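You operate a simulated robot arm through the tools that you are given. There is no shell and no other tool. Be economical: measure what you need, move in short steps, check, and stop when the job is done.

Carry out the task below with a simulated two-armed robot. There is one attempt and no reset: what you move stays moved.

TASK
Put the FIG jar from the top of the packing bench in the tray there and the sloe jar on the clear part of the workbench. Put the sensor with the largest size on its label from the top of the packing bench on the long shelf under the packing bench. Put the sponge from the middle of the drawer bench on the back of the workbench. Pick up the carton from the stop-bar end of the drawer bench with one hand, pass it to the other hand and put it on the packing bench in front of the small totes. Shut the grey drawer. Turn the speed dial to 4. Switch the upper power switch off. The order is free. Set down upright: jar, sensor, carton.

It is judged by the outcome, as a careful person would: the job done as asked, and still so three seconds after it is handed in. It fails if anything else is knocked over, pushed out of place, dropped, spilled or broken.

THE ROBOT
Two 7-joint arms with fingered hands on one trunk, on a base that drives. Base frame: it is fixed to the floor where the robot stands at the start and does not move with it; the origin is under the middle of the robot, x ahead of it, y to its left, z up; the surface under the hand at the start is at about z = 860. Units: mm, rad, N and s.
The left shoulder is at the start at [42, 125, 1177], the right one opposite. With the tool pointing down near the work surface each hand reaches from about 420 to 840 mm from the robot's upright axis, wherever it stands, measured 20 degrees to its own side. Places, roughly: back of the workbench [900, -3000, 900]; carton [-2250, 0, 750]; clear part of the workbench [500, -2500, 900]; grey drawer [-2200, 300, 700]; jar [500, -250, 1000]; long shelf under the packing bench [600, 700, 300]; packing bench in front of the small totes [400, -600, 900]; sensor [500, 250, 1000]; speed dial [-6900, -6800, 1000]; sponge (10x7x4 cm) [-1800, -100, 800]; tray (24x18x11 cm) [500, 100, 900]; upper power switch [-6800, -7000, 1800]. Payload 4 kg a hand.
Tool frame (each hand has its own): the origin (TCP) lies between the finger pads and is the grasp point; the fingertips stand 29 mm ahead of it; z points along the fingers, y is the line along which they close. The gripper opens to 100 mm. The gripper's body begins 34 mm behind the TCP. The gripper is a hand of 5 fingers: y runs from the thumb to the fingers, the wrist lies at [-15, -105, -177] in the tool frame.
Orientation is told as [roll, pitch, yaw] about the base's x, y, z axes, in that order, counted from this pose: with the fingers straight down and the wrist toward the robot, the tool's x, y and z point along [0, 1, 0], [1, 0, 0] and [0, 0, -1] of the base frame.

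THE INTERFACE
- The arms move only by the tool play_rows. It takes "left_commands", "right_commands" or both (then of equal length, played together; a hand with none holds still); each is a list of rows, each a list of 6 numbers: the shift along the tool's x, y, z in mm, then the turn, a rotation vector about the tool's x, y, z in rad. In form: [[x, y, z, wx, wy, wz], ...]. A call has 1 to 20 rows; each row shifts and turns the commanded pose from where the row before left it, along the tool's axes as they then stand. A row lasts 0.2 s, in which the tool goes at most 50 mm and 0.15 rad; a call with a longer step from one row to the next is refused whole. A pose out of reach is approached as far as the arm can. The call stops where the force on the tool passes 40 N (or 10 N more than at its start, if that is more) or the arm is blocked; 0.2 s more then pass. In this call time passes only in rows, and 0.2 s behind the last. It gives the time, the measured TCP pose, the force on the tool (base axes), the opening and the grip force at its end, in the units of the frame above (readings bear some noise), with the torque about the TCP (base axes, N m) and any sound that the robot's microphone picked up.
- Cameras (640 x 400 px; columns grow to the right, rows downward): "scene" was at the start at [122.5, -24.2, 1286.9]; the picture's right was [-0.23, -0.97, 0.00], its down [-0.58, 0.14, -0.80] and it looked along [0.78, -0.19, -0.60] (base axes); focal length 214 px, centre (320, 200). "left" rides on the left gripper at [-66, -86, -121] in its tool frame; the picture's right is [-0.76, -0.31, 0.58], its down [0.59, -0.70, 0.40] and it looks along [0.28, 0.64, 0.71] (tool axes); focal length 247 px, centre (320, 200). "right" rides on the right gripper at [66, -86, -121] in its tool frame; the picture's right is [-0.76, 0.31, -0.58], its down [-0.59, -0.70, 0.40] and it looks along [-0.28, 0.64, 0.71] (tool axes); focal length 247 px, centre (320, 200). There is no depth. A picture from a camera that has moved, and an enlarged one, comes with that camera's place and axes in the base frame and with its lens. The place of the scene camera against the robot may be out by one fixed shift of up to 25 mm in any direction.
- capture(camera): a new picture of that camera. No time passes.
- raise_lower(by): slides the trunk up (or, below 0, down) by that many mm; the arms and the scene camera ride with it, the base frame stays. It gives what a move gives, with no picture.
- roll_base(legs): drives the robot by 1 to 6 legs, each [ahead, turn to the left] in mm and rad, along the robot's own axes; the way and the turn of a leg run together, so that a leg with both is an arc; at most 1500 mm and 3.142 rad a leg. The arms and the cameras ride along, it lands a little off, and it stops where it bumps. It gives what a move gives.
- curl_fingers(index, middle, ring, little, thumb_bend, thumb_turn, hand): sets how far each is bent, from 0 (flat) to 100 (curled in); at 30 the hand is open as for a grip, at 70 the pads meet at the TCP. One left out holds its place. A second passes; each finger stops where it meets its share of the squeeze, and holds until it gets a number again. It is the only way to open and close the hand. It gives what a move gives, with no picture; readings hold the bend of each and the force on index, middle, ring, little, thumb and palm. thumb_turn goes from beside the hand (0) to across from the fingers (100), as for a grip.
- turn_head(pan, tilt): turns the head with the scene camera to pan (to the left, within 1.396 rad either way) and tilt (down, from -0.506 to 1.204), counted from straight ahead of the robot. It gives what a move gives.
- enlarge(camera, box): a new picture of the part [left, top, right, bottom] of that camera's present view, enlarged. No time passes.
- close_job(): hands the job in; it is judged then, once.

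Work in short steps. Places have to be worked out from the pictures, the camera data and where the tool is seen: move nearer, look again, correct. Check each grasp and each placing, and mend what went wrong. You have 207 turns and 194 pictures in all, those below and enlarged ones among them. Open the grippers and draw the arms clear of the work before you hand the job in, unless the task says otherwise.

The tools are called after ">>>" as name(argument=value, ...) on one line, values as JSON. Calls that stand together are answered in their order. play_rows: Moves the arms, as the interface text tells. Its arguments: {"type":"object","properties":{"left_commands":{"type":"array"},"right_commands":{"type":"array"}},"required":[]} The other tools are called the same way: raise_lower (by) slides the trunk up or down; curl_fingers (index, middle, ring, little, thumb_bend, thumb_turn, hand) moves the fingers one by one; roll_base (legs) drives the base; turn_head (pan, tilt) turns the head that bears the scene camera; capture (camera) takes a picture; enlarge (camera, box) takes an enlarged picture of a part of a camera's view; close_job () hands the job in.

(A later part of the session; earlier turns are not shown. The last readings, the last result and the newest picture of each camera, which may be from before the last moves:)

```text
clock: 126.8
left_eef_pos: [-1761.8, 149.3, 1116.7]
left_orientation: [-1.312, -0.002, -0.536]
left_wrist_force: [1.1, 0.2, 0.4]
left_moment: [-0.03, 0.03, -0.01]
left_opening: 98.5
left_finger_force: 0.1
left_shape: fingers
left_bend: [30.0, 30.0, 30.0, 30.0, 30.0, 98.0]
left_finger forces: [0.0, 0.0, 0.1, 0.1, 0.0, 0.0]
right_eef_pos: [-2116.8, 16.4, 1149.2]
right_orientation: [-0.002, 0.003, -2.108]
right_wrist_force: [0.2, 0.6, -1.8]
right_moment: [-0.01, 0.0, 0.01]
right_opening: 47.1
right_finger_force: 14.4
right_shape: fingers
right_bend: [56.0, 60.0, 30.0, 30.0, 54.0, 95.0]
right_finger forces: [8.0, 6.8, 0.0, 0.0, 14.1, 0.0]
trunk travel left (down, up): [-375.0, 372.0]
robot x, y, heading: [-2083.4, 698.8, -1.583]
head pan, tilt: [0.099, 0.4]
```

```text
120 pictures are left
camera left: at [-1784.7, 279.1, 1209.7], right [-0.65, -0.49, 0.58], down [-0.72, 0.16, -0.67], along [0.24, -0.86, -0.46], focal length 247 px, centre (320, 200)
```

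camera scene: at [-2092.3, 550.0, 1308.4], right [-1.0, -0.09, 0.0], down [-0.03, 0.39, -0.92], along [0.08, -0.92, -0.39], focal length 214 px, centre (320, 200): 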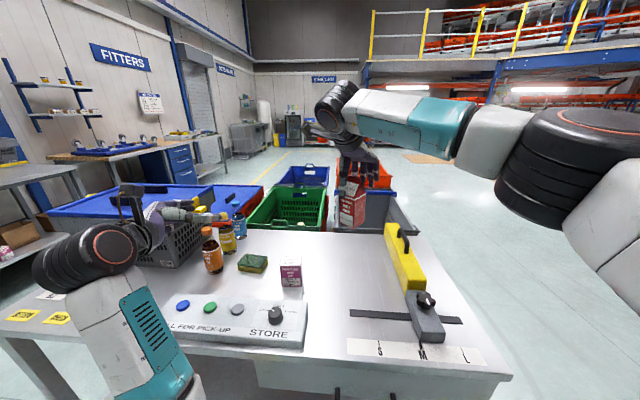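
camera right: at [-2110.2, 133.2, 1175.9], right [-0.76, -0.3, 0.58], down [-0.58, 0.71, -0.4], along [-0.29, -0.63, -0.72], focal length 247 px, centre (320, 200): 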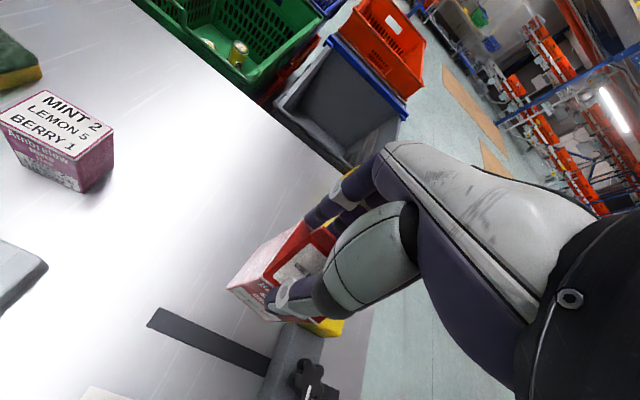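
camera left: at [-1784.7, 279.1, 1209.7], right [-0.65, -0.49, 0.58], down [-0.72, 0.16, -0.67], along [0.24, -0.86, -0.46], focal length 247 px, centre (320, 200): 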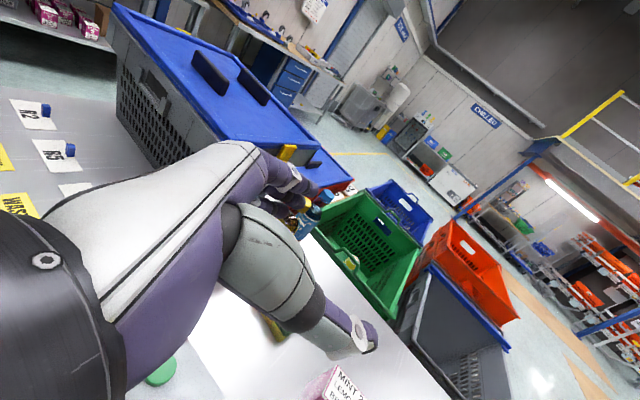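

The left hand is in the side-grip pose at the right height. I move it to the pre-approach point behind the carton.

>>> play_rows(left_commands=[[-5.7, -39.5, 21.3, 0, 0, 0], [-5.7, -39.5, 21.3, 0, 0, 0], [-5.7, -39.5, 21.3, 0, 0, 0], [-5.7, -39.5, 21.3, 0, 0, 0], [-5.7, -39.5, 21.3, 0, 0, 0], [-5.7, -39.5, 21.3, 0, 0, 0]])

>>> capture(camera="scene")

>>> capture(camera="left")

```text
clock: 128.0
left_eef_pos: [-1955.9, 148.3, 1194.6]
left_orientation: [-1.436, -0.104, -0.498]
left_wrist_force: [0.5, 0.4, 0.5]
left_moment: [-0.01, -0.02, -0.01]
left_opening: 98.7
left_finger_force: 0.1
left_shape: fingers
left_bend: [30.0, 30.0, 30.0, 30.0, 30.0, 98.0]
left_finger forces: [0.0, 0.0, 0.1, 0.1, 0.1, 0.1]
right_eef_pos: [-2116.3, 16.8, 1147.6]
right_orientation: [-0.003, 0.004, -2.108]
right_wrist_force: [0.7, 0.3, -3.5]
right_moment: [0.0, 0.01, -0.01]
right_opening: 47.2
right_finger_force: 14.2
right_shape: fingers
right_bend: [56.0, 60.0, 30.0, 30.0, 54.0, 95.0]
right_finger forces: [8.0, 6.8, 0.0, 0.0, 13.9, 0.0]
trunk travel left (down, up): [-375.0, 372.0]
robot x, y, heading: [-2087.4, 696.7, -1.588]
head pan, tilt: [0.099, 0.4]
stopped in row 5 (left hand): the arm was blocked; the commanded pose is now the measured one
```

```text
119 pictures are left
camera scene: at [-2091.9, 549.7, 1308.3], right [-1.0, -0.09, 0.0], down [-0.03, 0.39, -0.92], along [0.08, -0.92, -0.39], focal length 214 px, centre (320, 200)
```

scene: 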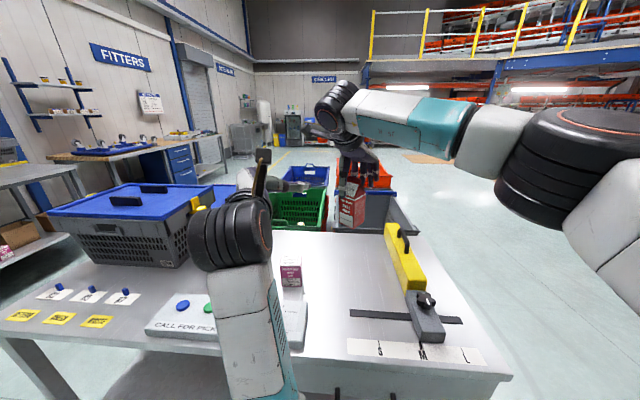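

```text
118 pictures are left
camera left: at [-1985.7, 291.3, 1266.5], right [-0.65, -0.41, 0.64], down [-0.71, 0.03, -0.71], along [0.27, -0.91, -0.31], focal length 247 px, centre (320, 200)
```

left: 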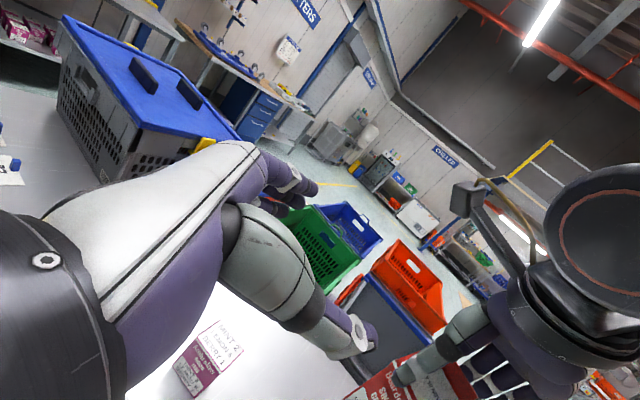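

The left arm was blocked there (too close in to the body), so the hand-over point must lie further left. I withdraw the left hand, set it to a 45° approach, and bring the carton further left, turned to match.

>>> play_rows(left_commands=[[0, 45, 0, 0, 0, 0], [0, 45, 0, 0, 0, 0], [0, 45, 0, 0, 0, 0], [0, 45, 0, 0, 0, 0], [0, 0, 0, 0.104, 0.037, -0.0145], [0, 0, 0, 0.104, 0.037, -0.0145], [0, 0, 0, 0.104, 0.037, -0.0145], [0, 0, 0, 0, 0, 0], [0, 0, 0, 0, 0, 0], [0, 0, 0, 0, 0, 0]], right_commands=[[0, 0, 0, 0, 0, 0], [0, 0, 0, 0, 0, 0], [0, 0, 0, 0, 0, 0], [0, 0, 0, 0, 0, 0], [0, 0, 0, 0, 0, 0.13], [0, 0, 0, 0, 0, 0.13], [0, 0, 0, 0, 0, 0], [0, 0, 0, 0, 0, 0], [0, 0, 0, 0, 0, 0], [0, 0, 0, 0, 0, 0]])

>>> capture(camera="scene")

```text
clock: 130.2
left_eef_pos: [-1801.1, 63.8, 1213.2]
left_orientation: [-1.309, 0.005, -0.798]
left_wrist_force: [-0.7, 0.0, -0.3]
left_moment: [0.01, 0.02, 0.0]
left_opening: 98.7
left_finger_force: 0.0
left_shape: fingers
left_bend: [30.0, 30.0, 30.0, 30.0, 30.0, 98.0]
left_finger forces: [0.1, 0.1, 0.0, 0.0, 0.0, 0.0]
right_eef_pos: [-2118.0, 17.7, 1148.9]
right_orientation: [-0.002, 0.002, -2.369]
right_wrist_force: [-0.7, -0.7, -2.7]
right_moment: [-0.05, -0.01, 0.01]
right_opening: 47.2
right_finger_force: 14.5
right_shape: fingers
right_bend: [56.0, 60.0, 30.0, 30.0, 54.0, 95.0]
right_finger forces: [8.0, 6.7, 0.0, 0.0, 13.6, 0.0]
trunk travel left (down, up): [-375.0, 372.0]
robot x, y, heading: [-2087.1, 699.5, -1.585]
head pan, tilt: [0.099, 0.4]
```

```text
117 pictures are left
camera scene: at [-2092.3, 549.8, 1308.3], right [-1.0, -0.09, 0.0], down [-0.03, 0.39, -0.92], along [0.08, -0.92, -0.39], focal length 214 px, centre (320, 200)
```

scene: 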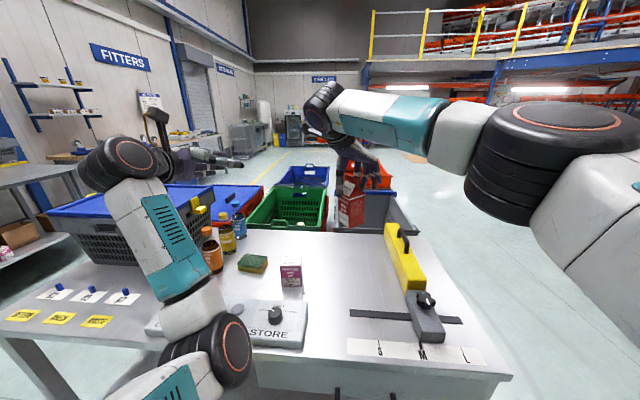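

Now I bring the carton to the hand-over point and the left hand to its pre-approach.

>>> play_rows(left_commands=[[0, 0, 0, 0, 0, 0], [0, 0, 0, 0, 0, 0], [0, 0, 0, 0, 0, 0], [21.6, -27.3, 14, 0, 0, 0], [21.6, -27.3, 14, 0, 0, 0], [21.6, -27.3, 14, 0, 0, 0], [21.6, -27.3, 14, 0, 0, 0]], right_commands=[[26.4, -21.8, 0, 0, 0, 0], [26.4, -21.8, 0, 0, 0, 0], [26.4, -21.8, 0, 0, 0, 0], [0, 0, 0, 0, 0, 0], [0, 0, 0, 0, 0, 0], [0, 0, 0, 0, 0, 0], [0, 0, 0, 0, 0, 0]])

>>> capture(camera="scene")

>>> capture(camera="left")

>>> capture(camera="right")

```text
clock: 131.8
left_eef_pos: [-1899.7, 120.2, 1116.1]
left_orientation: [-1.312, 0.005, -0.799]
left_wrist_force: [0.9, 0.6, -0.2]
left_moment: [0.05, 0.01, 0.02]
left_opening: 98.8
left_finger_force: 0.0
left_shape: fingers
left_bend: [30.0, 30.0, 30.0, 30.0, 30.0, 98.0]
left_finger forces: [0.0, 0.1, 0.0, 0.0, 0.1, 0.0]
right_eef_pos: [-2030.9, 13.0, 1148.8]
right_orientation: [-0.002, 0.003, -2.369]
right_wrist_force: [-0.4, 0.6, -2.2]
right_moment: [-0.02, 0.01, 0.02]
right_opening: 46.9
right_finger_force: 14.0
right_shape: fingers
right_bend: [56.0, 60.0, 30.0, 30.0, 54.0, 95.0]
right_finger forces: [7.8, 6.7, 0.0, 0.0, 12.9, 0.0]
right hand out of reach, approached as far as the arm can: row 3
trunk travel left (down, up): [-375.0, 372.0]
robot x, y, heading: [-2086.3, 698.4, -1.582]
head pan, tilt: [0.099, 0.4]
```

```text
116 pictures are left
camera scene: at [-2092.9, 550.1, 1308.4], right [-1.0, -0.09, 0.0], down [-0.03, 0.39, -0.92], along [0.08, -0.92, -0.39], focal length 214 px, centre (320, 200)
```

scene: 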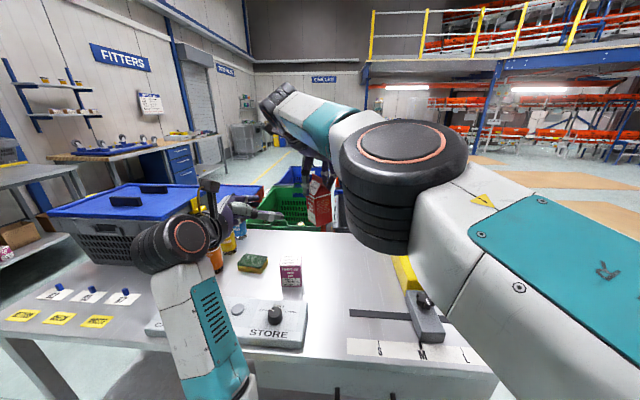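

```text
115 pictures are left
camera left: at [-1888.5, 250.6, 1210.4], right [-0.75, -0.31, 0.58], down [-0.66, 0.34, -0.67], along [0.0, -0.89, -0.46], focal length 247 px, centre (320, 200)
```

left: 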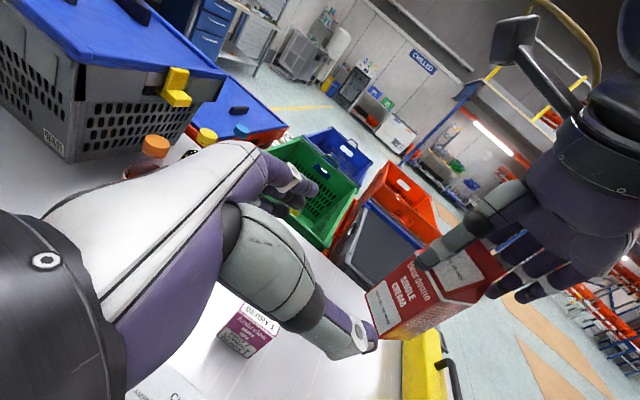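

```text
114 pictures are left
camera right: at [-1923.9, 26.5, 1269.4], right [-0.75, 0.33, 0.58], down [0.09, 0.91, -0.4], along [-0.66, -0.24, -0.71], focal length 247 px, centre (320, 200)
```

right: 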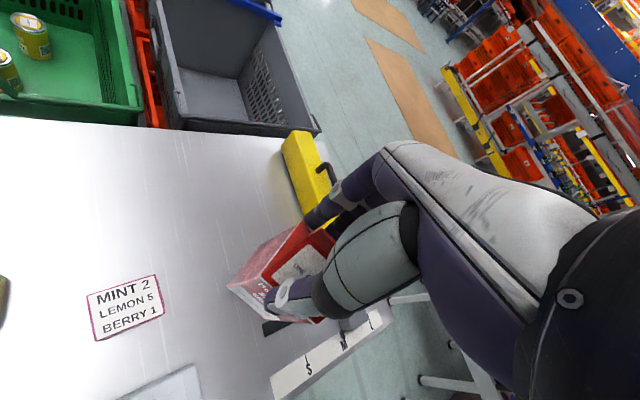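

The carton is well aligned with the left hand's approach line. I advance 100 mm and check the clearances.

>>> play_rows(left_commands=[[0, -14, 0, 0, 0, 0], [-6.5, 0, 24, 0, 0, 0], [-6.5, 0, 24, 0, 0, 0], [-6.5, 0, 24, 0, 0, 0], [-6.5, 0, 24, 0, 0, 0]])

>>> capture(camera="left")

>>> capture(camera="right")

```text
clock: 133.0
left_eef_pos: [-1981.3, 58.5, 1114.7]
left_orientation: [-1.309, 0.006, -0.798]
left_wrist_force: [0.9, -0.4, -0.2]
left_moment: [-0.02, 0.01, 0.03]
left_opening: 98.8
left_finger_force: 0.0
left_shape: fingers
left_bend: [30.0, 30.0, 30.0, 30.0, 30.0, 98.0]
left_finger forces: [0.0, 0.1, 0.0, 0.0, 0.0, 0.0]
right_eef_pos: [-2031.6, 13.5, 1148.0]
right_orientation: [-0.003, 0.004, -2.369]
right_wrist_force: [-0.3, 0.3, -2.3]
right_moment: [-0.03, 0.0, 0.0]
right_opening: 46.7
right_finger_force: 13.0
right_shape: fingers
right_bend: [56.0, 60.0, 30.0, 30.0, 54.0, 95.0]
right_finger forces: [7.8, 6.7, 0.1, 0.0, 12.8, 0.0]
trunk travel left (down, up): [-375.0, 372.0]
robot x, y, heading: [-2085.7, 696.7, -1.584]
head pan, tilt: [0.099, 0.4]
```

```text
113 pictures are left
camera left: at [-1969.6, 190.5, 1209.7], right [-0.75, -0.31, 0.58], down [-0.66, 0.34, -0.67], along [0.01, -0.89, -0.46], focal length 247 px, centre (320, 200)
```

left: 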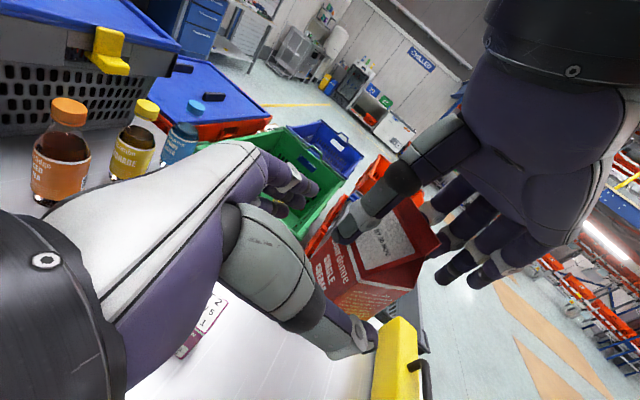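

```text
112 pictures are left
camera right: at [-1923.6, 26.1, 1269.1], right [-0.75, 0.33, 0.58], down [0.09, 0.91, -0.4], along [-0.66, -0.24, -0.71], focal length 247 px, centre (320, 200)
```

right: 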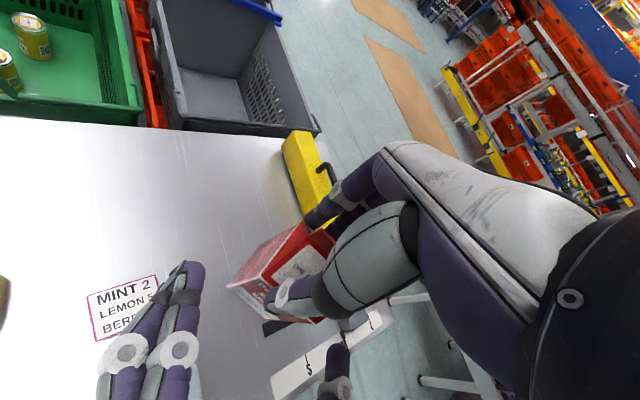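

Fingers and thumb of the left hand straddle the carton below the right hand's grip. I advance the remaining ~43 mm in small steps.

>>> play_rows(left_commands=[[1, 0, 12, 0, 0, 0], [-1.5, 0, 12, 0, 0, 0], [-2.6, 0, 9.7, 0, 0, 0], [-2.2, 0, 8, 0, 0, 0]])

>>> capture(camera="left")

>>> capture(camera="right")

```text
clock: 134.0
left_eef_pos: [-2012.0, 31.2, 1110.9]
left_orientation: [-1.311, 0.005, -0.8]
left_wrist_force: [-0.2, -0.2, -0.8]
left_moment: [0.04, -0.01, 0.01]
left_opening: 98.6
left_finger_force: 0.1
left_shape: fingers
left_bend: [30.0, 30.0, 30.0, 30.0, 30.0, 98.0]
left_finger forces: [0.0, 0.1, 0.0, 0.0, 0.0, 0.0]
right_eef_pos: [-2030.2, 12.1, 1149.2]
right_orientation: [-0.002, 0.0, -2.369]
right_wrist_force: [0.9, 0.2, -3.2]
right_moment: [-0.04, 0.01, -0.03]
right_opening: 46.8
right_finger_force: 13.3
right_shape: fingers
right_bend: [56.0, 60.0, 30.0, 30.0, 54.0, 95.0]
right_finger forces: [7.8, 6.8, 0.1, 0.1, 12.7, 0.0]
trunk travel left (down, up): [-375.0, 372.0]
robot x, y, heading: [-2084.9, 700.9, -1.582]
head pan, tilt: [0.099, 0.4]
```

```text
111 pictures are left
camera left: at [-1999.3, 161.7, 1204.7], right [-0.75, -0.31, 0.58], down [-0.66, 0.34, -0.67], along [0.0, -0.89, -0.46], focal length 247 px, centre (320, 200)
```

left: 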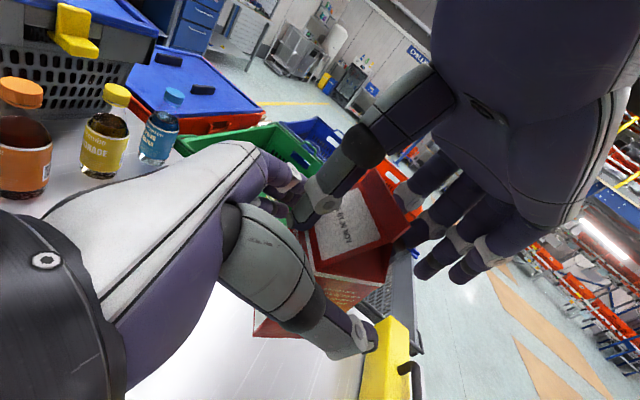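

```text
110 pictures are left
camera right: at [-1923.4, 26.1, 1269.1], right [-0.75, 0.33, 0.58], down [0.09, 0.91, -0.4], along [-0.66, -0.24, -0.71], focal length 247 px, centre (320, 200)
```

right: 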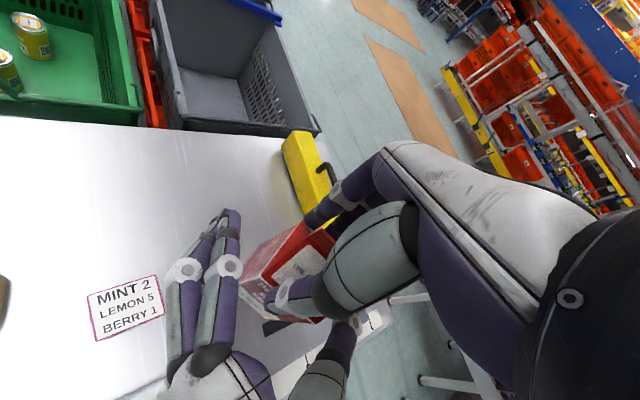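

The carton is between the left thumb and fingers, clear of the right thumb. I close the left hand.

>>> curl_fingers(hand="left", index=75, middle=75, ring=75, little=30, thumb_bend=75)

>>> capture(camera="left")

>>> capture(camera="right")

```text
clock: 135.0
left_eef_pos: [-2009.8, 30.4, 1109.9]
left_orientation: [-1.306, 0.007, -0.798]
left_wrist_force: [5.3, -6.2, -4.4]
left_moment: [0.02, -0.05, 0.12]
left_opening: 47.2
left_finger_force: 22.5
left_shape: fingers
left_bend: [60.0, 63.0, 66.0, 30.0, 50.0, 94.0]
left_finger forces: [10.9, 8.2, 6.9, 0.0, 18.2, 0.1]
right_eef_pos: [-2031.3, 12.6, 1149.2]
right_orientation: [-0.003, 0.003, -2.369]
right_wrist_force: [-4.8, 5.9, 3.9]
right_moment: [0.22, 0.14, 0.11]
right_opening: 47.0
right_finger_force: 14.5
right_shape: fingers
right_bend: [57.0, 60.0, 30.0, 30.0, 53.0, 98.0]
right_finger forces: [6.1, 8.8, 0.0, 0.0, 15.2, 0.0]
trunk travel left (down, up): [-375.0, 372.0]
robot x, y, heading: [-2087.4, 695.6, -1.588]
head pan, tilt: [0.099, 0.4]
```

```text
109 pictures are left
camera left: at [-1998.7, 161.5, 1204.1], right [-0.75, -0.31, 0.58], down [-0.66, 0.34, -0.67], along [0.01, -0.89, -0.46], focal length 247 px, centre (320, 200)
```

left: 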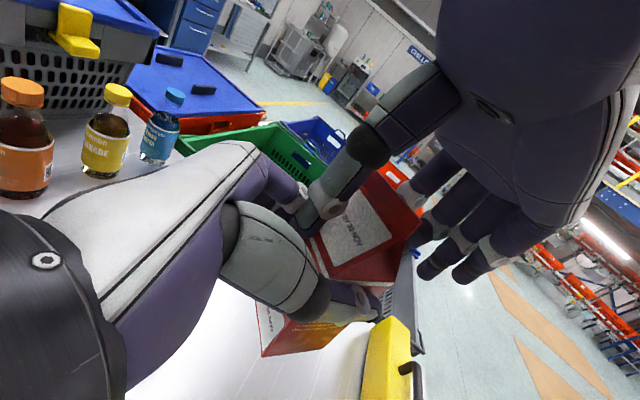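

```text
108 pictures are left
camera right: at [-1923.7, 26.1, 1269.5], right [-0.75, 0.33, 0.58], down [0.09, 0.91, -0.4], along [-0.66, -0.24, -0.71], focal length 247 px, centre (320, 200)
```

right: 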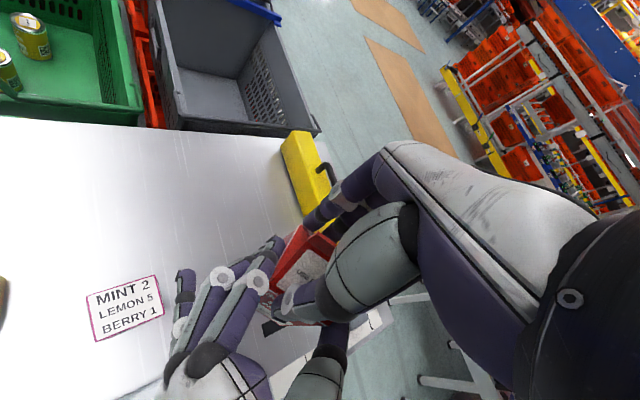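

The left hand holds it with 22 N. I open the right fingers fully, but its thumb only slightly (left palm is near), and lift the right hand straight up.

>>> curl_fingers(hand="right", index=30, middle=30, thumb_bend=49)

>>> play_rows(right_commands=[[0, 0, -10, 0, 0, 0], [0, 0, -20, 0, 0, 0], [0, 0, -30, 0, 0, 0], [0, 0, -40, 0, 0, 0], [0, 0, -40, 0, 0, 0]])

>>> capture(camera="left")

>>> capture(camera="right")

```text
clock: 136.0
left_eef_pos: [-2011.2, 31.2, 1110.2]
left_orientation: [-1.309, 0.005, -0.799]
left_wrist_force: [-2.3, -3.7, -3.3]
left_moment: [0.04, -0.13, 0.0]
left_opening: 47.1
left_finger_force: 21.5
left_shape: fingers
left_bend: [61.0, 64.0, 66.0, 30.0, 50.0, 94.0]
left_finger forces: [8.0, 7.0, 6.5, 0.0, 20.4, 0.1]
right_eef_pos: [-2030.4, 13.3, 1148.9]
right_orientation: [-0.002, 0.002, -2.368]
right_wrist_force: [1.7, 3.5, -0.3]
right_moment: [0.08, -0.05, 0.02]
right_opening: 82.4
right_finger_force: 2.1
right_shape: fingers
right_bend: [30.0, 30.0, 30.0, 30.0, 46.0, 98.0]
right_finger forces: [0.1, 0.0, 0.0, 0.1, 4.0, 0.0]
trunk travel left (down, up): [-375.0, 372.0]
robot x, y, heading: [-2082.9, 696.3, -1.587]
head pan, tilt: [0.099, 0.4]
```

```text
clock: 137.2
left_eef_pos: [-2010.6, 30.5, 1109.6]
left_orientation: [-1.31, 0.006, -0.799]
left_wrist_force: [0.5, 0.2, -2.6]
left_moment: [-0.01, -0.09, -0.01]
left_opening: 47.0
left_finger_force: 21.7
left_shape: fingers
left_bend: [61.0, 64.0, 67.0, 30.0, 50.0, 94.0]
left_finger forces: [8.2, 7.0, 6.3, 0.0, 21.3, 0.0]
right_eef_pos: [-2037.6, 21.9, 1195.0]
right_orientation: [-0.003, 0.002, -2.368]
right_wrist_force: [0.6, 0.2, 0.3]
right_moment: [0.04, 0.03, 0.0]
right_opening: 75.5
right_finger_force: 0.1
right_shape: fingers
right_bend: [30.0, 30.0, 30.0, 30.0, 49.0, 98.0]
right_finger forces: [0.0, 0.0, 0.0, 0.0, 0.0, 0.0]
right hand out of reach, approached as far as the arm can: row 1, 2, 3, 4, 5
trunk travel left (down, up): [-375.0, 372.0]
robot x, y, heading: [-2088.8, 698.4, -1.583]
head pan, tilt: [0.099, 0.4]
```

```text
107 pictures are left
camera left: at [-1999.0, 161.3, 1204.4], right [-0.75, -0.31, 0.58], down [-0.66, 0.34, -0.67], along [0.0, -0.89, -0.46], focal length 247 px, centre (320, 200)
```

left: 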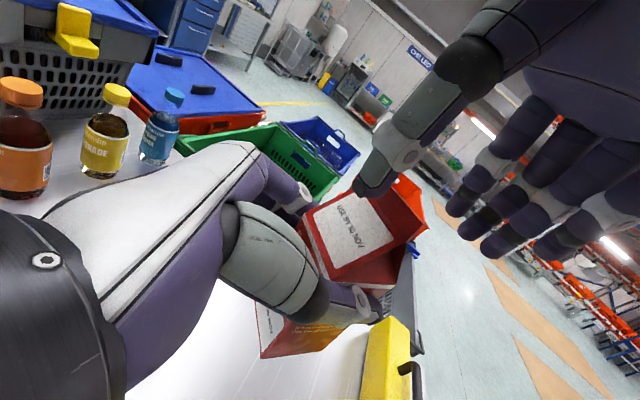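

```text
106 pictures are left
camera right: at [-1931.4, 34.8, 1315.8], right [-0.75, 0.33, 0.58], down [0.09, 0.91, -0.4], along [-0.66, -0.24, -0.71], focal length 247 px, centre (320, 200)
```

right: 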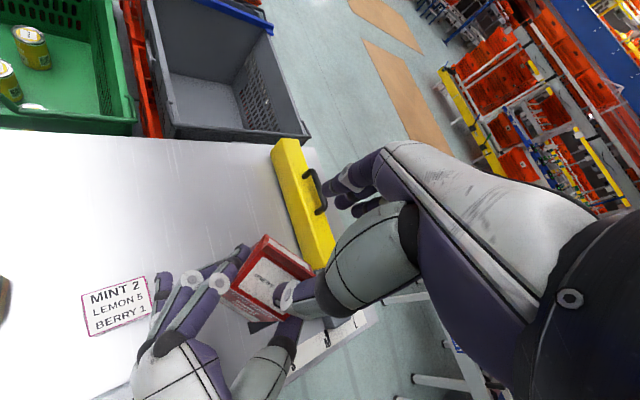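

The carton is now in the left hand alone, held steadily. I slide the right hand off sideways to its own side, where it can rise too.

>>> play_rows(right_commands=[[-30, 0, 0, 0, 0, 0], [-40, 0, 0, 0, 0, 0], [-40, 0, 0, 0, 0, 0], [-40, 0, 0, 0, 0, 0], [-40, 0, 0, 0, 0, -0.13], [-30, 0, 0, 0, 0, -0.13], [0, 0, 0, 0, 0, -0.13], [0, 0, 0, 0, 0, -0.13], [0, 0, 0, 0, 0, -0.13], [0, 0, 0, 0, 0, -0.13]])

>>> capture(camera="scene")

>>> capture(camera="left")

```text
clock: 139.4
left_eef_pos: [-2011.2, 30.4, 1109.5]
left_orientation: [-1.308, 0.003, -0.799]
left_wrist_force: [-0.3, -0.1, -2.6]
left_moment: [-0.02, -0.07, 0.03]
left_opening: 47.6
left_finger_force: 21.1
left_shape: fingers
left_bend: [61.0, 65.0, 70.0, 30.0, 50.0, 94.0]
left_finger forces: [8.6, 6.7, 6.2, 0.0, 21.0, 0.1]
right_eef_pos: [-2195.5, 177.4, 1196.4]
right_orientation: [-0.002, 0.004, -1.586]
right_wrist_force: [0.4, 0.0, -0.3]
right_moment: [0.02, -0.01, -0.02]
right_opening: 75.7
right_finger_force: 0.1
right_shape: fingers
right_bend: [30.0, 30.0, 30.0, 30.0, 49.0, 98.0]
right_finger forces: [0.0, 0.0, 0.0, 0.0, 0.0, 0.0]
trunk travel left (down, up): [-375.0, 372.0]
robot x, y, heading: [-2082.9, 701.6, -1.592]
head pan, tilt: [0.099, 0.4]
```

```text
105 pictures are left
camera scene: at [-2092.7, 549.8, 1308.4], right [-1.0, -0.09, 0.0], down [-0.03, 0.39, -0.92], along [0.08, -0.92, -0.39], focal length 214 px, centre (320, 200)
```

scene: 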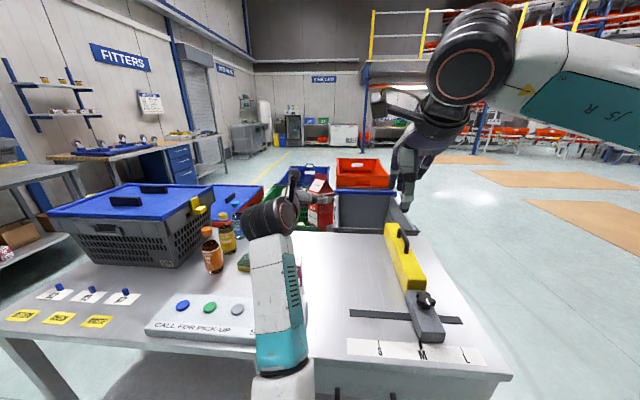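

```text
104 pictures are left
camera left: at [-1999.5, 161.7, 1204.7], right [-0.75, -0.31, 0.58], down [-0.66, 0.34, -0.67], along [0.0, -0.89, -0.46], focal length 247 px, centre (320, 200)
```

left: 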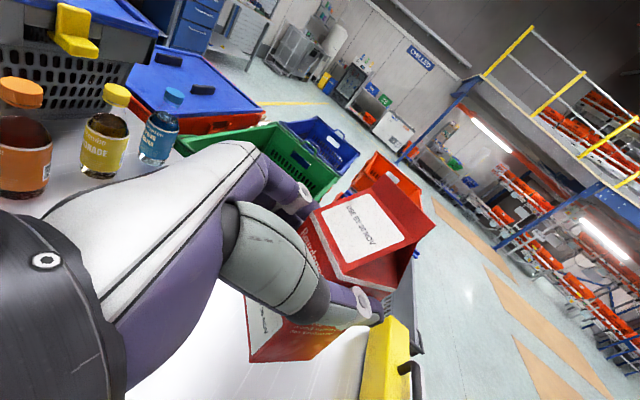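

The right hand is free. I draw the carton in the left hand up and to the left side, then back off and shift the base toward the sponge.

>>> play_rows(left_commands=[[-8.5, 10.8, -36, 0, 0, 0], [-8.5, 10.8, -36, 0, 0, 0], [-8.5, 10.8, -36, 0, 0, 0], [-8.5, 10.8, -36, 0, 0, 0], [-8.5, 10.8, -36, 0, 0, 0], [-8.5, 10.8, -36, 0, 0, 0], [-8.5, 10.8, -36, 0, 0, 0], [-8.5, 10.8, -36, 0, 0, 0]])

>>> roll_base(legs=[[-200, 0], [0, 1.57], [420, 0], [0, -1.57], [120, 0]])

>>> turn_head(pan=-0.1, tilt=0.7)

>>> capture(camera="scene")

>>> capture(camera="right")

```text
clock: 141.2
left_eef_pos: [-1762.6, 151.1, 1248.8]
left_orientation: [-1.311, 0.007, -0.8]
left_wrist_force: [-0.5, 0.0, -2.3]
left_moment: [-0.01, -0.06, 0.0]
left_opening: 47.3
left_finger_force: 20.2
left_shape: fingers
left_bend: [61.0, 65.0, 70.0, 30.0, 50.0, 94.0]
left_finger forces: [8.4, 6.4, 5.9, 0.0, 20.4, 0.0]
right_eef_pos: [-2194.3, 177.3, 1197.0]
right_orientation: [0.001, 0.003, -1.589]
right_wrist_force: [0.1, 0.1, -0.1]
right_moment: [0.03, 0.03, -0.04]
right_opening: 75.6
right_finger_force: 0.0
right_shape: fingers
right_bend: [30.0, 30.0, 30.0, 30.0, 49.0, 98.0]
right_finger forces: [0.0, 0.1, 0.0, 0.1, 0.1, 0.0]
trunk travel left (down, up): [-375.0, 372.0]
robot x, y, heading: [-2085.5, 695.5, -1.585]
head pan, tilt: [0.099, 0.4]
```

```text
clock: 153.7
left_eef_pos: [-1346.2, 224.4, 1250.8]
left_orientation: [-1.311, 0.006, -0.806]
left_wrist_force: [-0.6, 0.1, -1.7]
left_moment: [-0.04, -0.04, 0.04]
left_opening: 46.7
left_finger_force: 18.5
left_shape: fingers
left_bend: [62.0, 65.0, 70.0, 30.0, 50.0, 94.0]
left_finger forces: [7.6, 6.1, 5.3, 0.0, 18.6, 0.1]
right_eef_pos: [-1778.2, 253.4, 1198.1]
right_orientation: [0.0, 0.002, -1.595]
right_wrist_force: [-0.8, 0.3, -0.4]
right_moment: [-0.04, -0.03, -0.01]
right_opening: 75.4
right_finger_force: 0.0
right_shape: fingers
right_bend: [30.0, 30.0, 30.0, 30.0, 49.0, 98.0]
right_finger forces: [0.0, 0.1, 0.0, 0.0, 0.0, 0.0]
trunk travel left (down, up): [-375.0, 372.0]
robot x, y, heading: [-1667.6, 773.7, -1.594]
head pan, tilt: [0.099, 0.4]
```

```text
clock: 154.5
left_eef_pos: [-1345.8, 222.9, 1248.7]
left_orientation: [-1.309, 0.006, -0.806]
left_wrist_force: [0.5, 0.0, -1.3]
left_moment: [0.0, -0.09, 0.02]
left_opening: 46.7
left_finger_force: 18.7
left_shape: fingers
left_bend: [62.0, 65.0, 70.0, 30.0, 50.0, 94.0]
left_finger forces: [7.5, 6.1, 5.3, 0.0, 18.6, 0.1]
right_eef_pos: [-1777.8, 252.0, 1196.3]
right_orientation: [0.001, 0.001, -1.596]
right_wrist_force: [0.0, 0.4, 0.2]
right_moment: [-0.01, -0.03, 0.02]
right_opening: 75.3
right_finger_force: 0.1
right_shape: fingers
right_bend: [30.0, 30.0, 30.0, 30.0, 49.0, 98.0]
right_finger forces: [0.0, 0.0, 0.1, 0.1, 0.0, 0.1]
trunk travel left (down, up): [-375.0, 372.0]
robot x, y, heading: [-1664.5, 772.6, -1.593]
head pan, tilt: [-0.099, 0.7]
```

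```text
103 pictures are left
camera scene: at [-1688.9, 633.1, 1281.6], right [-0.99, 0.12, 0.0], down [0.07, 0.64, -0.77], along [-0.09, -0.76, -0.64], focal length 214 px, centre (320, 200)
```

scene: 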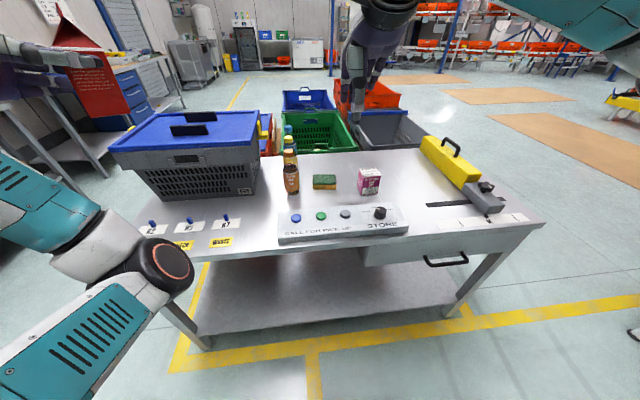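

```text
102 pictures are left
camera right: at [-1709.8, 337.8, 1317.2], right [-0.76, -0.29, 0.58], down [-0.57, 0.72, -0.4], along [-0.3, -0.63, -0.71], focal length 247 px, centre (320, 200)
```

right: 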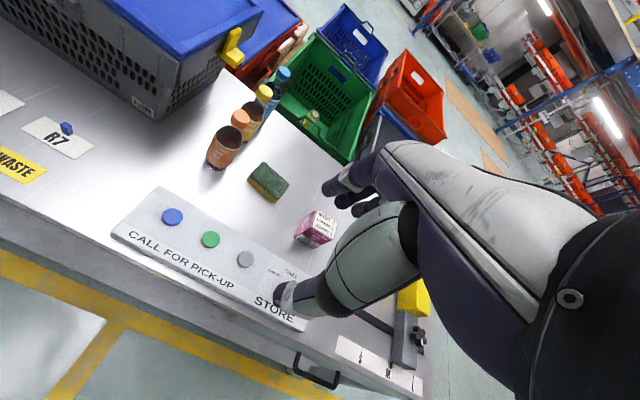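

The sponge is at about (-1772, -42), a bit too far. I drive 130 mm closer, open the right thumb and move above the sponge.

>>> curl_fingers(hand="right", thumb_bend=30)

>>> roll_base(legs=[[130, 0]])

>>> play_rows(right_commands=[[0, 40, 15, 0, 0, 0], [0, 40, 30, 0, 0, 0], [0, 40, 30, 0, 0, 0], [0, 40, 30, 0, 0, 0], [0, 0, 45, 0, 0, 0], [0, 0, 45, 0, 0, 0]])

>>> capture(camera="right")

>>> capture(camera="scene")

```text
clock: 155.5
left_eef_pos: [-1345.3, 222.2, 1249.2]
left_orientation: [-1.31, 0.005, -0.806]
left_wrist_force: [0.3, 0.5, -3.2]
left_moment: [0.0, -0.02, -0.01]
left_opening: 46.7
left_finger_force: 19.1
left_shape: fingers
left_bend: [62.0, 65.0, 70.0, 30.0, 50.0, 94.0]
left_finger forces: [7.6, 6.1, 5.3, 0.1, 18.7, 0.0]
right_eef_pos: [-1777.6, 253.6, 1195.7]
right_orientation: [0.001, 0.004, -1.596]
right_wrist_force: [0.0, 0.0, 0.7]
right_moment: [-0.01, 0.03, 0.0]
right_opening: 98.6
right_finger_force: 0.2
right_shape: fingers
right_bend: [30.0, 30.0, 30.0, 30.0, 30.0, 98.0]
right_finger forces: [0.0, 0.0, 0.0, 0.1, 0.0, 0.0]
trunk travel left (down, up): [-375.0, 372.0]
robot x, y, heading: [-1664.2, 771.9, -1.588]
head pan, tilt: [-0.099, 0.7]
```

```text
clock: 156.8
left_eef_pos: [-1348.5, 90.9, 1248.7]
left_orientation: [-1.31, 0.009, -0.806]
left_wrist_force: [0.5, -0.6, -2.1]
left_moment: [-0.02, -0.07, -0.02]
left_opening: 46.6
left_finger_force: 18.1
left_shape: fingers
left_bend: [62.0, 65.0, 70.0, 30.0, 50.0, 94.0]
left_finger forces: [7.5, 6.1, 5.3, 0.0, 18.4, 0.1]
right_eef_pos: [-1780.9, 121.6, 1196.5]
right_orientation: [0.001, 0.004, -1.597]
right_wrist_force: [-0.5, -0.6, 0.6]
right_moment: [0.04, 0.02, 0.0]
right_opening: 98.7
right_finger_force: 0.1
right_shape: fingers
right_bend: [30.0, 30.0, 30.0, 30.0, 30.0, 98.0]
right_finger forces: [0.1, 0.0, 0.0, 0.1, 0.0, 0.0]
trunk travel left (down, up): [-375.0, 372.0]
robot x, y, heading: [-1664.3, 647.4, -1.592]
head pan, tilt: [-0.099, 0.7]
```

```text
clock: 158.2
left_eef_pos: [-1347.7, 92.2, 1248.8]
left_orientation: [-1.308, 0.009, -0.806]
left_wrist_force: [-0.3, 0.4, -3.8]
left_moment: [0.03, -0.07, -0.01]
left_opening: 46.6
left_finger_force: 18.8
left_shape: fingers
left_bend: [62.0, 65.0, 70.0, 30.0, 50.0, 94.0]
left_finger forces: [7.6, 6.1, 5.3, 0.0, 18.5, 0.0]
right_eef_pos: [-1785.8, -38.8, 999.5]
right_orientation: [0.001, 0.001, -1.595]
right_wrist_force: [0.2, -1.2, 0.2]
right_moment: [0.0, 0.02, 0.0]
right_opening: 98.8
right_finger_force: 0.0
right_shape: fingers
right_bend: [30.0, 30.0, 30.0, 30.0, 30.0, 98.0]
right_finger forces: [0.1, 0.0, 0.0, 0.0, 0.1, 0.1]
trunk travel left (down, up): [-375.0, 372.0]
robot x, y, heading: [-1665.2, 641.8, -1.587]
head pan, tilt: [-0.099, 0.7]
```

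```text
101 pictures are left
camera right: at [-1717.7, 46.7, 1120.9], right [-0.76, -0.29, 0.58], down [-0.57, 0.72, -0.4], along [-0.3, -0.63, -0.71], focal length 247 px, centre (320, 200)
```

right: 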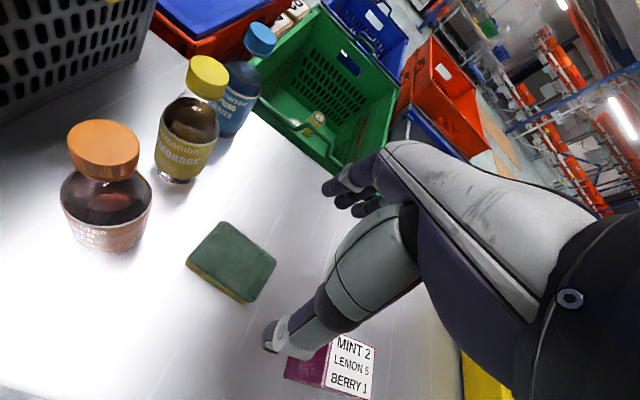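

```text
100 pictures are left
camera scene: at [-1691.3, 501.6, 1281.4], right [-0.99, 0.12, 0.0], down [0.08, 0.64, -0.76], along [-0.09, -0.76, -0.65], focal length 214 px, centre (320, 200)
```

scene: 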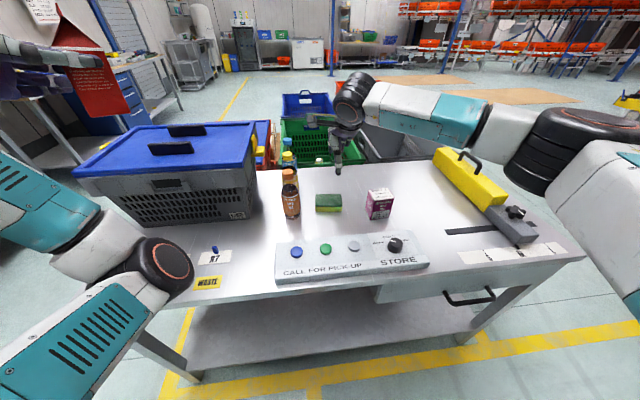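

The sponge is at about (-1763, -51), lying lengthwise left–right. I shift over it and go down, slowly at the end.

>>> play_rows(right_commands=[[22, 12, 20, 0, 0, 0], [0, 0, 45, 0, 0, 0], [0, 0, 45, 0, 0, 0], [0, 0, 30, 0, 0, 0], [0, 0, 12, 0, 0, 0], [0, 0, 8, 0, 0, 0]])

>>> capture(camera="right")

```text
clock: 159.6
left_eef_pos: [-1347.9, 92.2, 1248.6]
left_orientation: [-1.308, 0.005, -0.809]
left_wrist_force: [-0.5, 0.7, -3.6]
left_moment: [0.02, -0.05, 0.01]
left_opening: 46.4
left_finger_force: 18.5
left_shape: fingers
left_bend: [62.0, 65.0, 70.0, 30.0, 50.0, 94.0]
left_finger forces: [7.6, 6.0, 5.4, 0.1, 18.4, 0.0]
right_eef_pos: [-1763.3, -47.4, 839.7]
right_orientation: [0.0, 0.002, -1.597]
right_wrist_force: [0.8, 0.8, 0.5]
right_moment: [0.02, -0.04, -0.02]
right_opening: 98.5
right_finger_force: 0.1
right_shape: fingers
right_bend: [30.0, 30.0, 30.0, 30.0, 30.0, 98.0]
right_finger forces: [0.0, 0.0, 0.1, 0.0, 0.1, 0.0]
trunk travel left (down, up): [-375.0, 372.0]
robot x, y, heading: [-1663.8, 644.1, -1.588]
head pan, tilt: [-0.099, 0.7]
```

```text
99 pictures are left
camera right: at [-1695.3, 35.6, 960.6], right [-0.76, -0.29, 0.58], down [-0.57, 0.72, -0.4], along [-0.3, -0.63, -0.71], focal length 247 px, centre (320, 200)
```

right: 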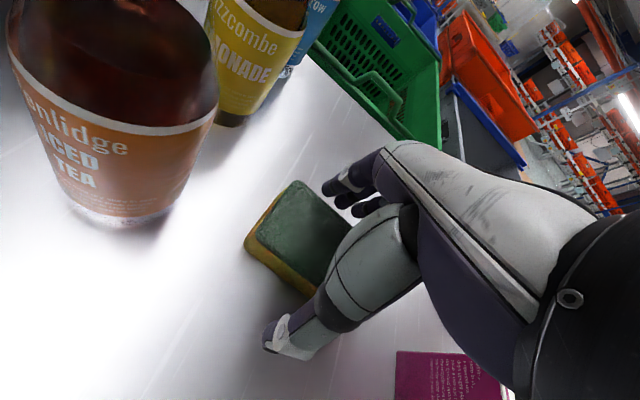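

The sponge sits between the fingers. I lower 7 mm more and close.

>>> play_rows(right_commands=[[0, 0, 4, 0, 0, 0], [0, 0, 3, 0, 0, 0]])

>>> curl_fingers(hand="right", index=75, middle=75, ring=75, little=75, thumb_bend=75)

>>> play_rows(right_commands=[[0, 0, -10, 0, 0, 0], [0, 0, -30, 0, 0, 0], [0, 0, -45, 0, 0, 0], [0, 0, -45, 0, 0, 0], [0, 0, -45, 0, 0, 0], [0, 0, -45, 0, 0, 0], [0, 0, -45, 0, 0, 0], [0, 0, -45, 0, 0, 0]])

>>> capture(camera="right")

>>> capture(camera="scene")

```text
clock: 160.2
left_eef_pos: [-1347.8, 92.1, 1249.0]
left_orientation: [-1.309, 0.005, -0.806]
left_wrist_force: [-0.5, 0.9, -3.4]
left_moment: [-0.02, -0.06, 0.03]
left_opening: 46.7
left_finger_force: 18.3
left_shape: fingers
left_bend: [62.0, 65.0, 70.0, 30.0, 50.0, 94.0]
left_finger forces: [7.5, 6.2, 5.4, 0.0, 18.5, 0.1]
right_eef_pos: [-1762.4, -48.8, 834.2]
right_orientation: [0.001, 0.0, -1.596]
right_wrist_force: [0.0, 0.3, 0.0]
right_moment: [-0.08, 0.0, -0.03]
right_opening: 98.9
right_finger_force: 0.6
right_shape: fingers
right_bend: [30.0, 30.0, 30.0, 30.0, 30.0, 98.0]
right_finger forces: [0.8, 0.0, 0.0, 0.0, 0.0, 0.0]
trunk travel left (down, up): [-375.0, 372.0]
robot x, y, heading: [-1666.2, 642.1, -1.589]
head pan, tilt: [-0.099, 0.7]
```

```text
clock: 161.2
left_eef_pos: [-1347.8, 92.0, 1249.2]
left_orientation: [-1.308, 0.006, -0.806]
left_wrist_force: [0.0, 0.6, -2.8]
left_moment: [-0.01, -0.09, 0.03]
left_opening: 46.5
left_finger_force: 19.1
left_shape: fingers
left_bend: [62.0, 65.0, 70.0, 30.0, 50.0, 94.0]
left_finger forces: [7.6, 6.1, 5.4, 0.1, 18.6, 0.0]
right_eef_pos: [-1763.0, -49.8, 834.6]
right_orientation: [-0.001, 0.003, -1.597]
right_wrist_force: [-3.0, -2.9, 4.2]
right_moment: [0.04, -0.12, -0.09]
right_opening: 60.1
right_finger_force: 23.1
right_shape: fingers
right_bend: [57.0, 61.0, 70.0, 75.0, 45.0, 92.0]
right_finger forces: [10.5, 8.0, 6.8, 0.1, 22.3, 0.1]
trunk travel left (down, up): [-375.0, 372.0]
robot x, y, heading: [-1663.9, 640.5, -1.592]
head pan, tilt: [-0.099, 0.7]
```

```text
clock: 163.0
left_eef_pos: [-1347.9, 93.6, 1249.4]
left_orientation: [-1.309, 0.005, -0.806]
left_wrist_force: [-0.5, 0.3, -3.0]
left_moment: [-0.02, -0.09, -0.01]
left_opening: 46.7
left_finger_force: 18.7
left_shape: fingers
left_bend: [62.0, 65.0, 70.0, 30.0, 50.0, 94.0]
left_finger forces: [7.7, 6.1, 5.2, 0.1, 18.5, 0.0]
right_eef_pos: [-1761.6, -50.1, 1143.5]
right_orientation: [0.001, 0.003, -1.596]
right_wrist_force: [-0.1, 0.2, -0.1]
right_moment: [0.0, -0.04, 0.0]
right_opening: 60.2
right_finger_force: 22.4
right_shape: fingers
right_bend: [57.0, 62.0, 71.0, 75.0, 45.0, 92.0]
right_finger forces: [8.5, 7.4, 6.7, 0.1, 22.3, 0.0]
trunk travel left (down, up): [-375.0, 372.0]
robot x, y, heading: [-1665.8, 643.8, -1.586]
head pan, tilt: [-0.099, 0.7]
```

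```text
98 pictures are left
camera right: at [-1693.8, 35.0, 1265.2], right [-0.76, -0.29, 0.58], down [-0.57, 0.72, -0.4], along [-0.3, -0.63, -0.71], focal length 247 px, centre (320, 200)
```

right: 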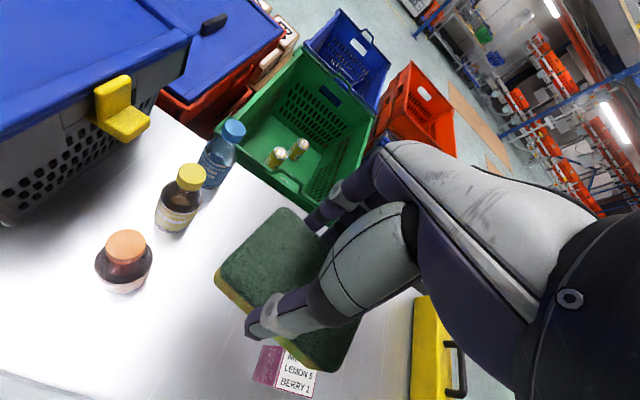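

```text
97 pictures are left
camera scene: at [-1690.9, 502.6, 1281.6], right [-0.99, 0.12, 0.0], down [0.07, 0.64, -0.76], along [-0.09, -0.76, -0.64], focal length 214 px, centre (320, 200)
```

scene: 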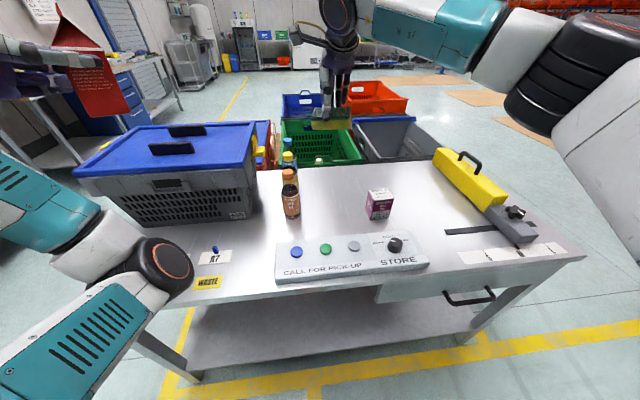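

The sponge is held. I draw the right hand in and back away from the bench, then drive round the aisle toward the packing bench in stages.

>>> play_rows(right_commands=[[0, -35, -25, 0, 0, 0], [0, -35, -25, 0, 0, 0], [0, -35, -25, 0, 0, 0], [0, -35, -25, 0, 0, 0]])

>>> roll_base(legs=[[-220, 0], [0, 1.588], [1280, 0]])

>>> turn_head(pan=-0.6, tilt=0.5)

>>> capture(camera="scene")

```text
clock: 164.0
left_eef_pos: [-1348.4, 92.1, 1249.6]
left_orientation: [-1.311, 0.004, -0.807]
left_wrist_force: [0.4, 0.3, -3.0]
left_moment: [0.0, -0.09, 0.0]
left_opening: 46.7
left_finger_force: 18.6
left_shape: fingers
left_bend: [62.0, 65.0, 70.0, 30.0, 50.0, 94.0]
left_finger forces: [7.6, 6.0, 5.2, 0.1, 18.5, 0.0]
right_eef_pos: [-1759.2, 92.5, 1243.4]
right_orientation: [0.0, 0.001, -1.598]
right_wrist_force: [0.1, -0.1, -1.0]
right_moment: [-0.01, 0.0, -0.03]
right_opening: 59.9
right_finger_force: 21.8
right_shape: fingers
right_bend: [57.0, 62.0, 71.0, 75.0, 45.0, 92.0]
right_finger forces: [8.4, 7.4, 6.8, 0.1, 22.3, 0.0]
trunk travel left (down, up): [-375.0, 372.0]
robot x, y, heading: [-1667.4, 643.7, -1.591]
head pan, tilt: [-0.099, 0.7]
```

```text
clock: 175.7
left_eef_pos: [174.3, 1167.0, 1248.5]
left_orientation: [-1.308, 0.006, 0.77]
left_wrist_force: [-0.1, 0.9, -3.1]
left_moment: [0.09, -0.01, 0.0]
left_opening: 46.0
left_finger_force: 17.6
left_shape: fingers
left_bend: [62.0, 66.0, 70.0, 30.0, 50.0, 94.0]
left_finger forces: [7.1, 5.8, 5.0, 0.0, 17.6, 0.1]
right_eef_pos: [178.2, 756.5, 1243.6]
right_orientation: [0.0, 0.002, -0.021]
right_wrist_force: [0.3, -0.2, -0.2]
right_moment: [0.0, -0.01, 0.03]
right_opening: 59.7
right_finger_force: 21.9
right_shape: fingers
right_bend: [57.0, 62.0, 71.0, 75.0, 45.0, 92.0]
right_finger forces: [8.2, 7.3, 6.5, 0.0, 21.7, 0.1]
trunk travel left (down, up): [-375.0, 372.0]
robot x, y, heading: [-374.4, 846.7, -0.013]
head pan, tilt: [-0.099, 0.7]
```

```text
clock: 176.6
left_eef_pos: [173.9, 1166.8, 1248.6]
left_orientation: [-1.31, 0.005, 0.768]
left_wrist_force: [-0.1, -0.2, -2.6]
left_moment: [0.09, 0.04, -0.01]
left_opening: 45.8
left_finger_force: 17.7
left_shape: fingers
left_bend: [62.0, 66.0, 70.0, 30.0, 50.0, 94.0]
left_finger forces: [7.1, 5.7, 5.0, 0.0, 17.6, 0.0]
right_eef_pos: [177.7, 756.1, 1243.6]
right_orientation: [0.0, 0.003, -0.019]
right_wrist_force: [-0.2, 1.3, 0.3]
right_moment: [0.01, 0.01, 0.0]
right_opening: 59.7
right_finger_force: 21.3
right_shape: fingers
right_bend: [57.0, 62.0, 71.0, 75.0, 45.0, 92.0]
right_finger forces: [8.1, 7.4, 6.5, 0.0, 21.7, 0.0]
trunk travel left (down, up): [-375.0, 372.0]
robot x, y, heading: [-376.5, 844.1, -0.014]
head pan, tilt: [-0.6, 0.499]
```

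```text
96 pictures are left
camera scene: at [-262.6, 789.6, 1299.2], right [-0.57, -0.82, 0.0], down [-0.39, 0.28, -0.88], along [0.72, -0.5, -0.48], focal length 214 px, centre (320, 200)
```

scene: 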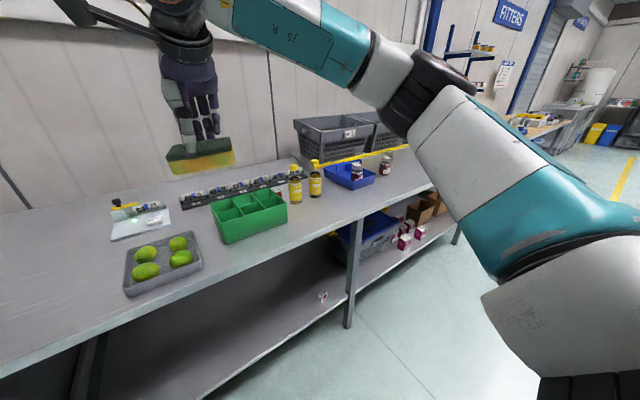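

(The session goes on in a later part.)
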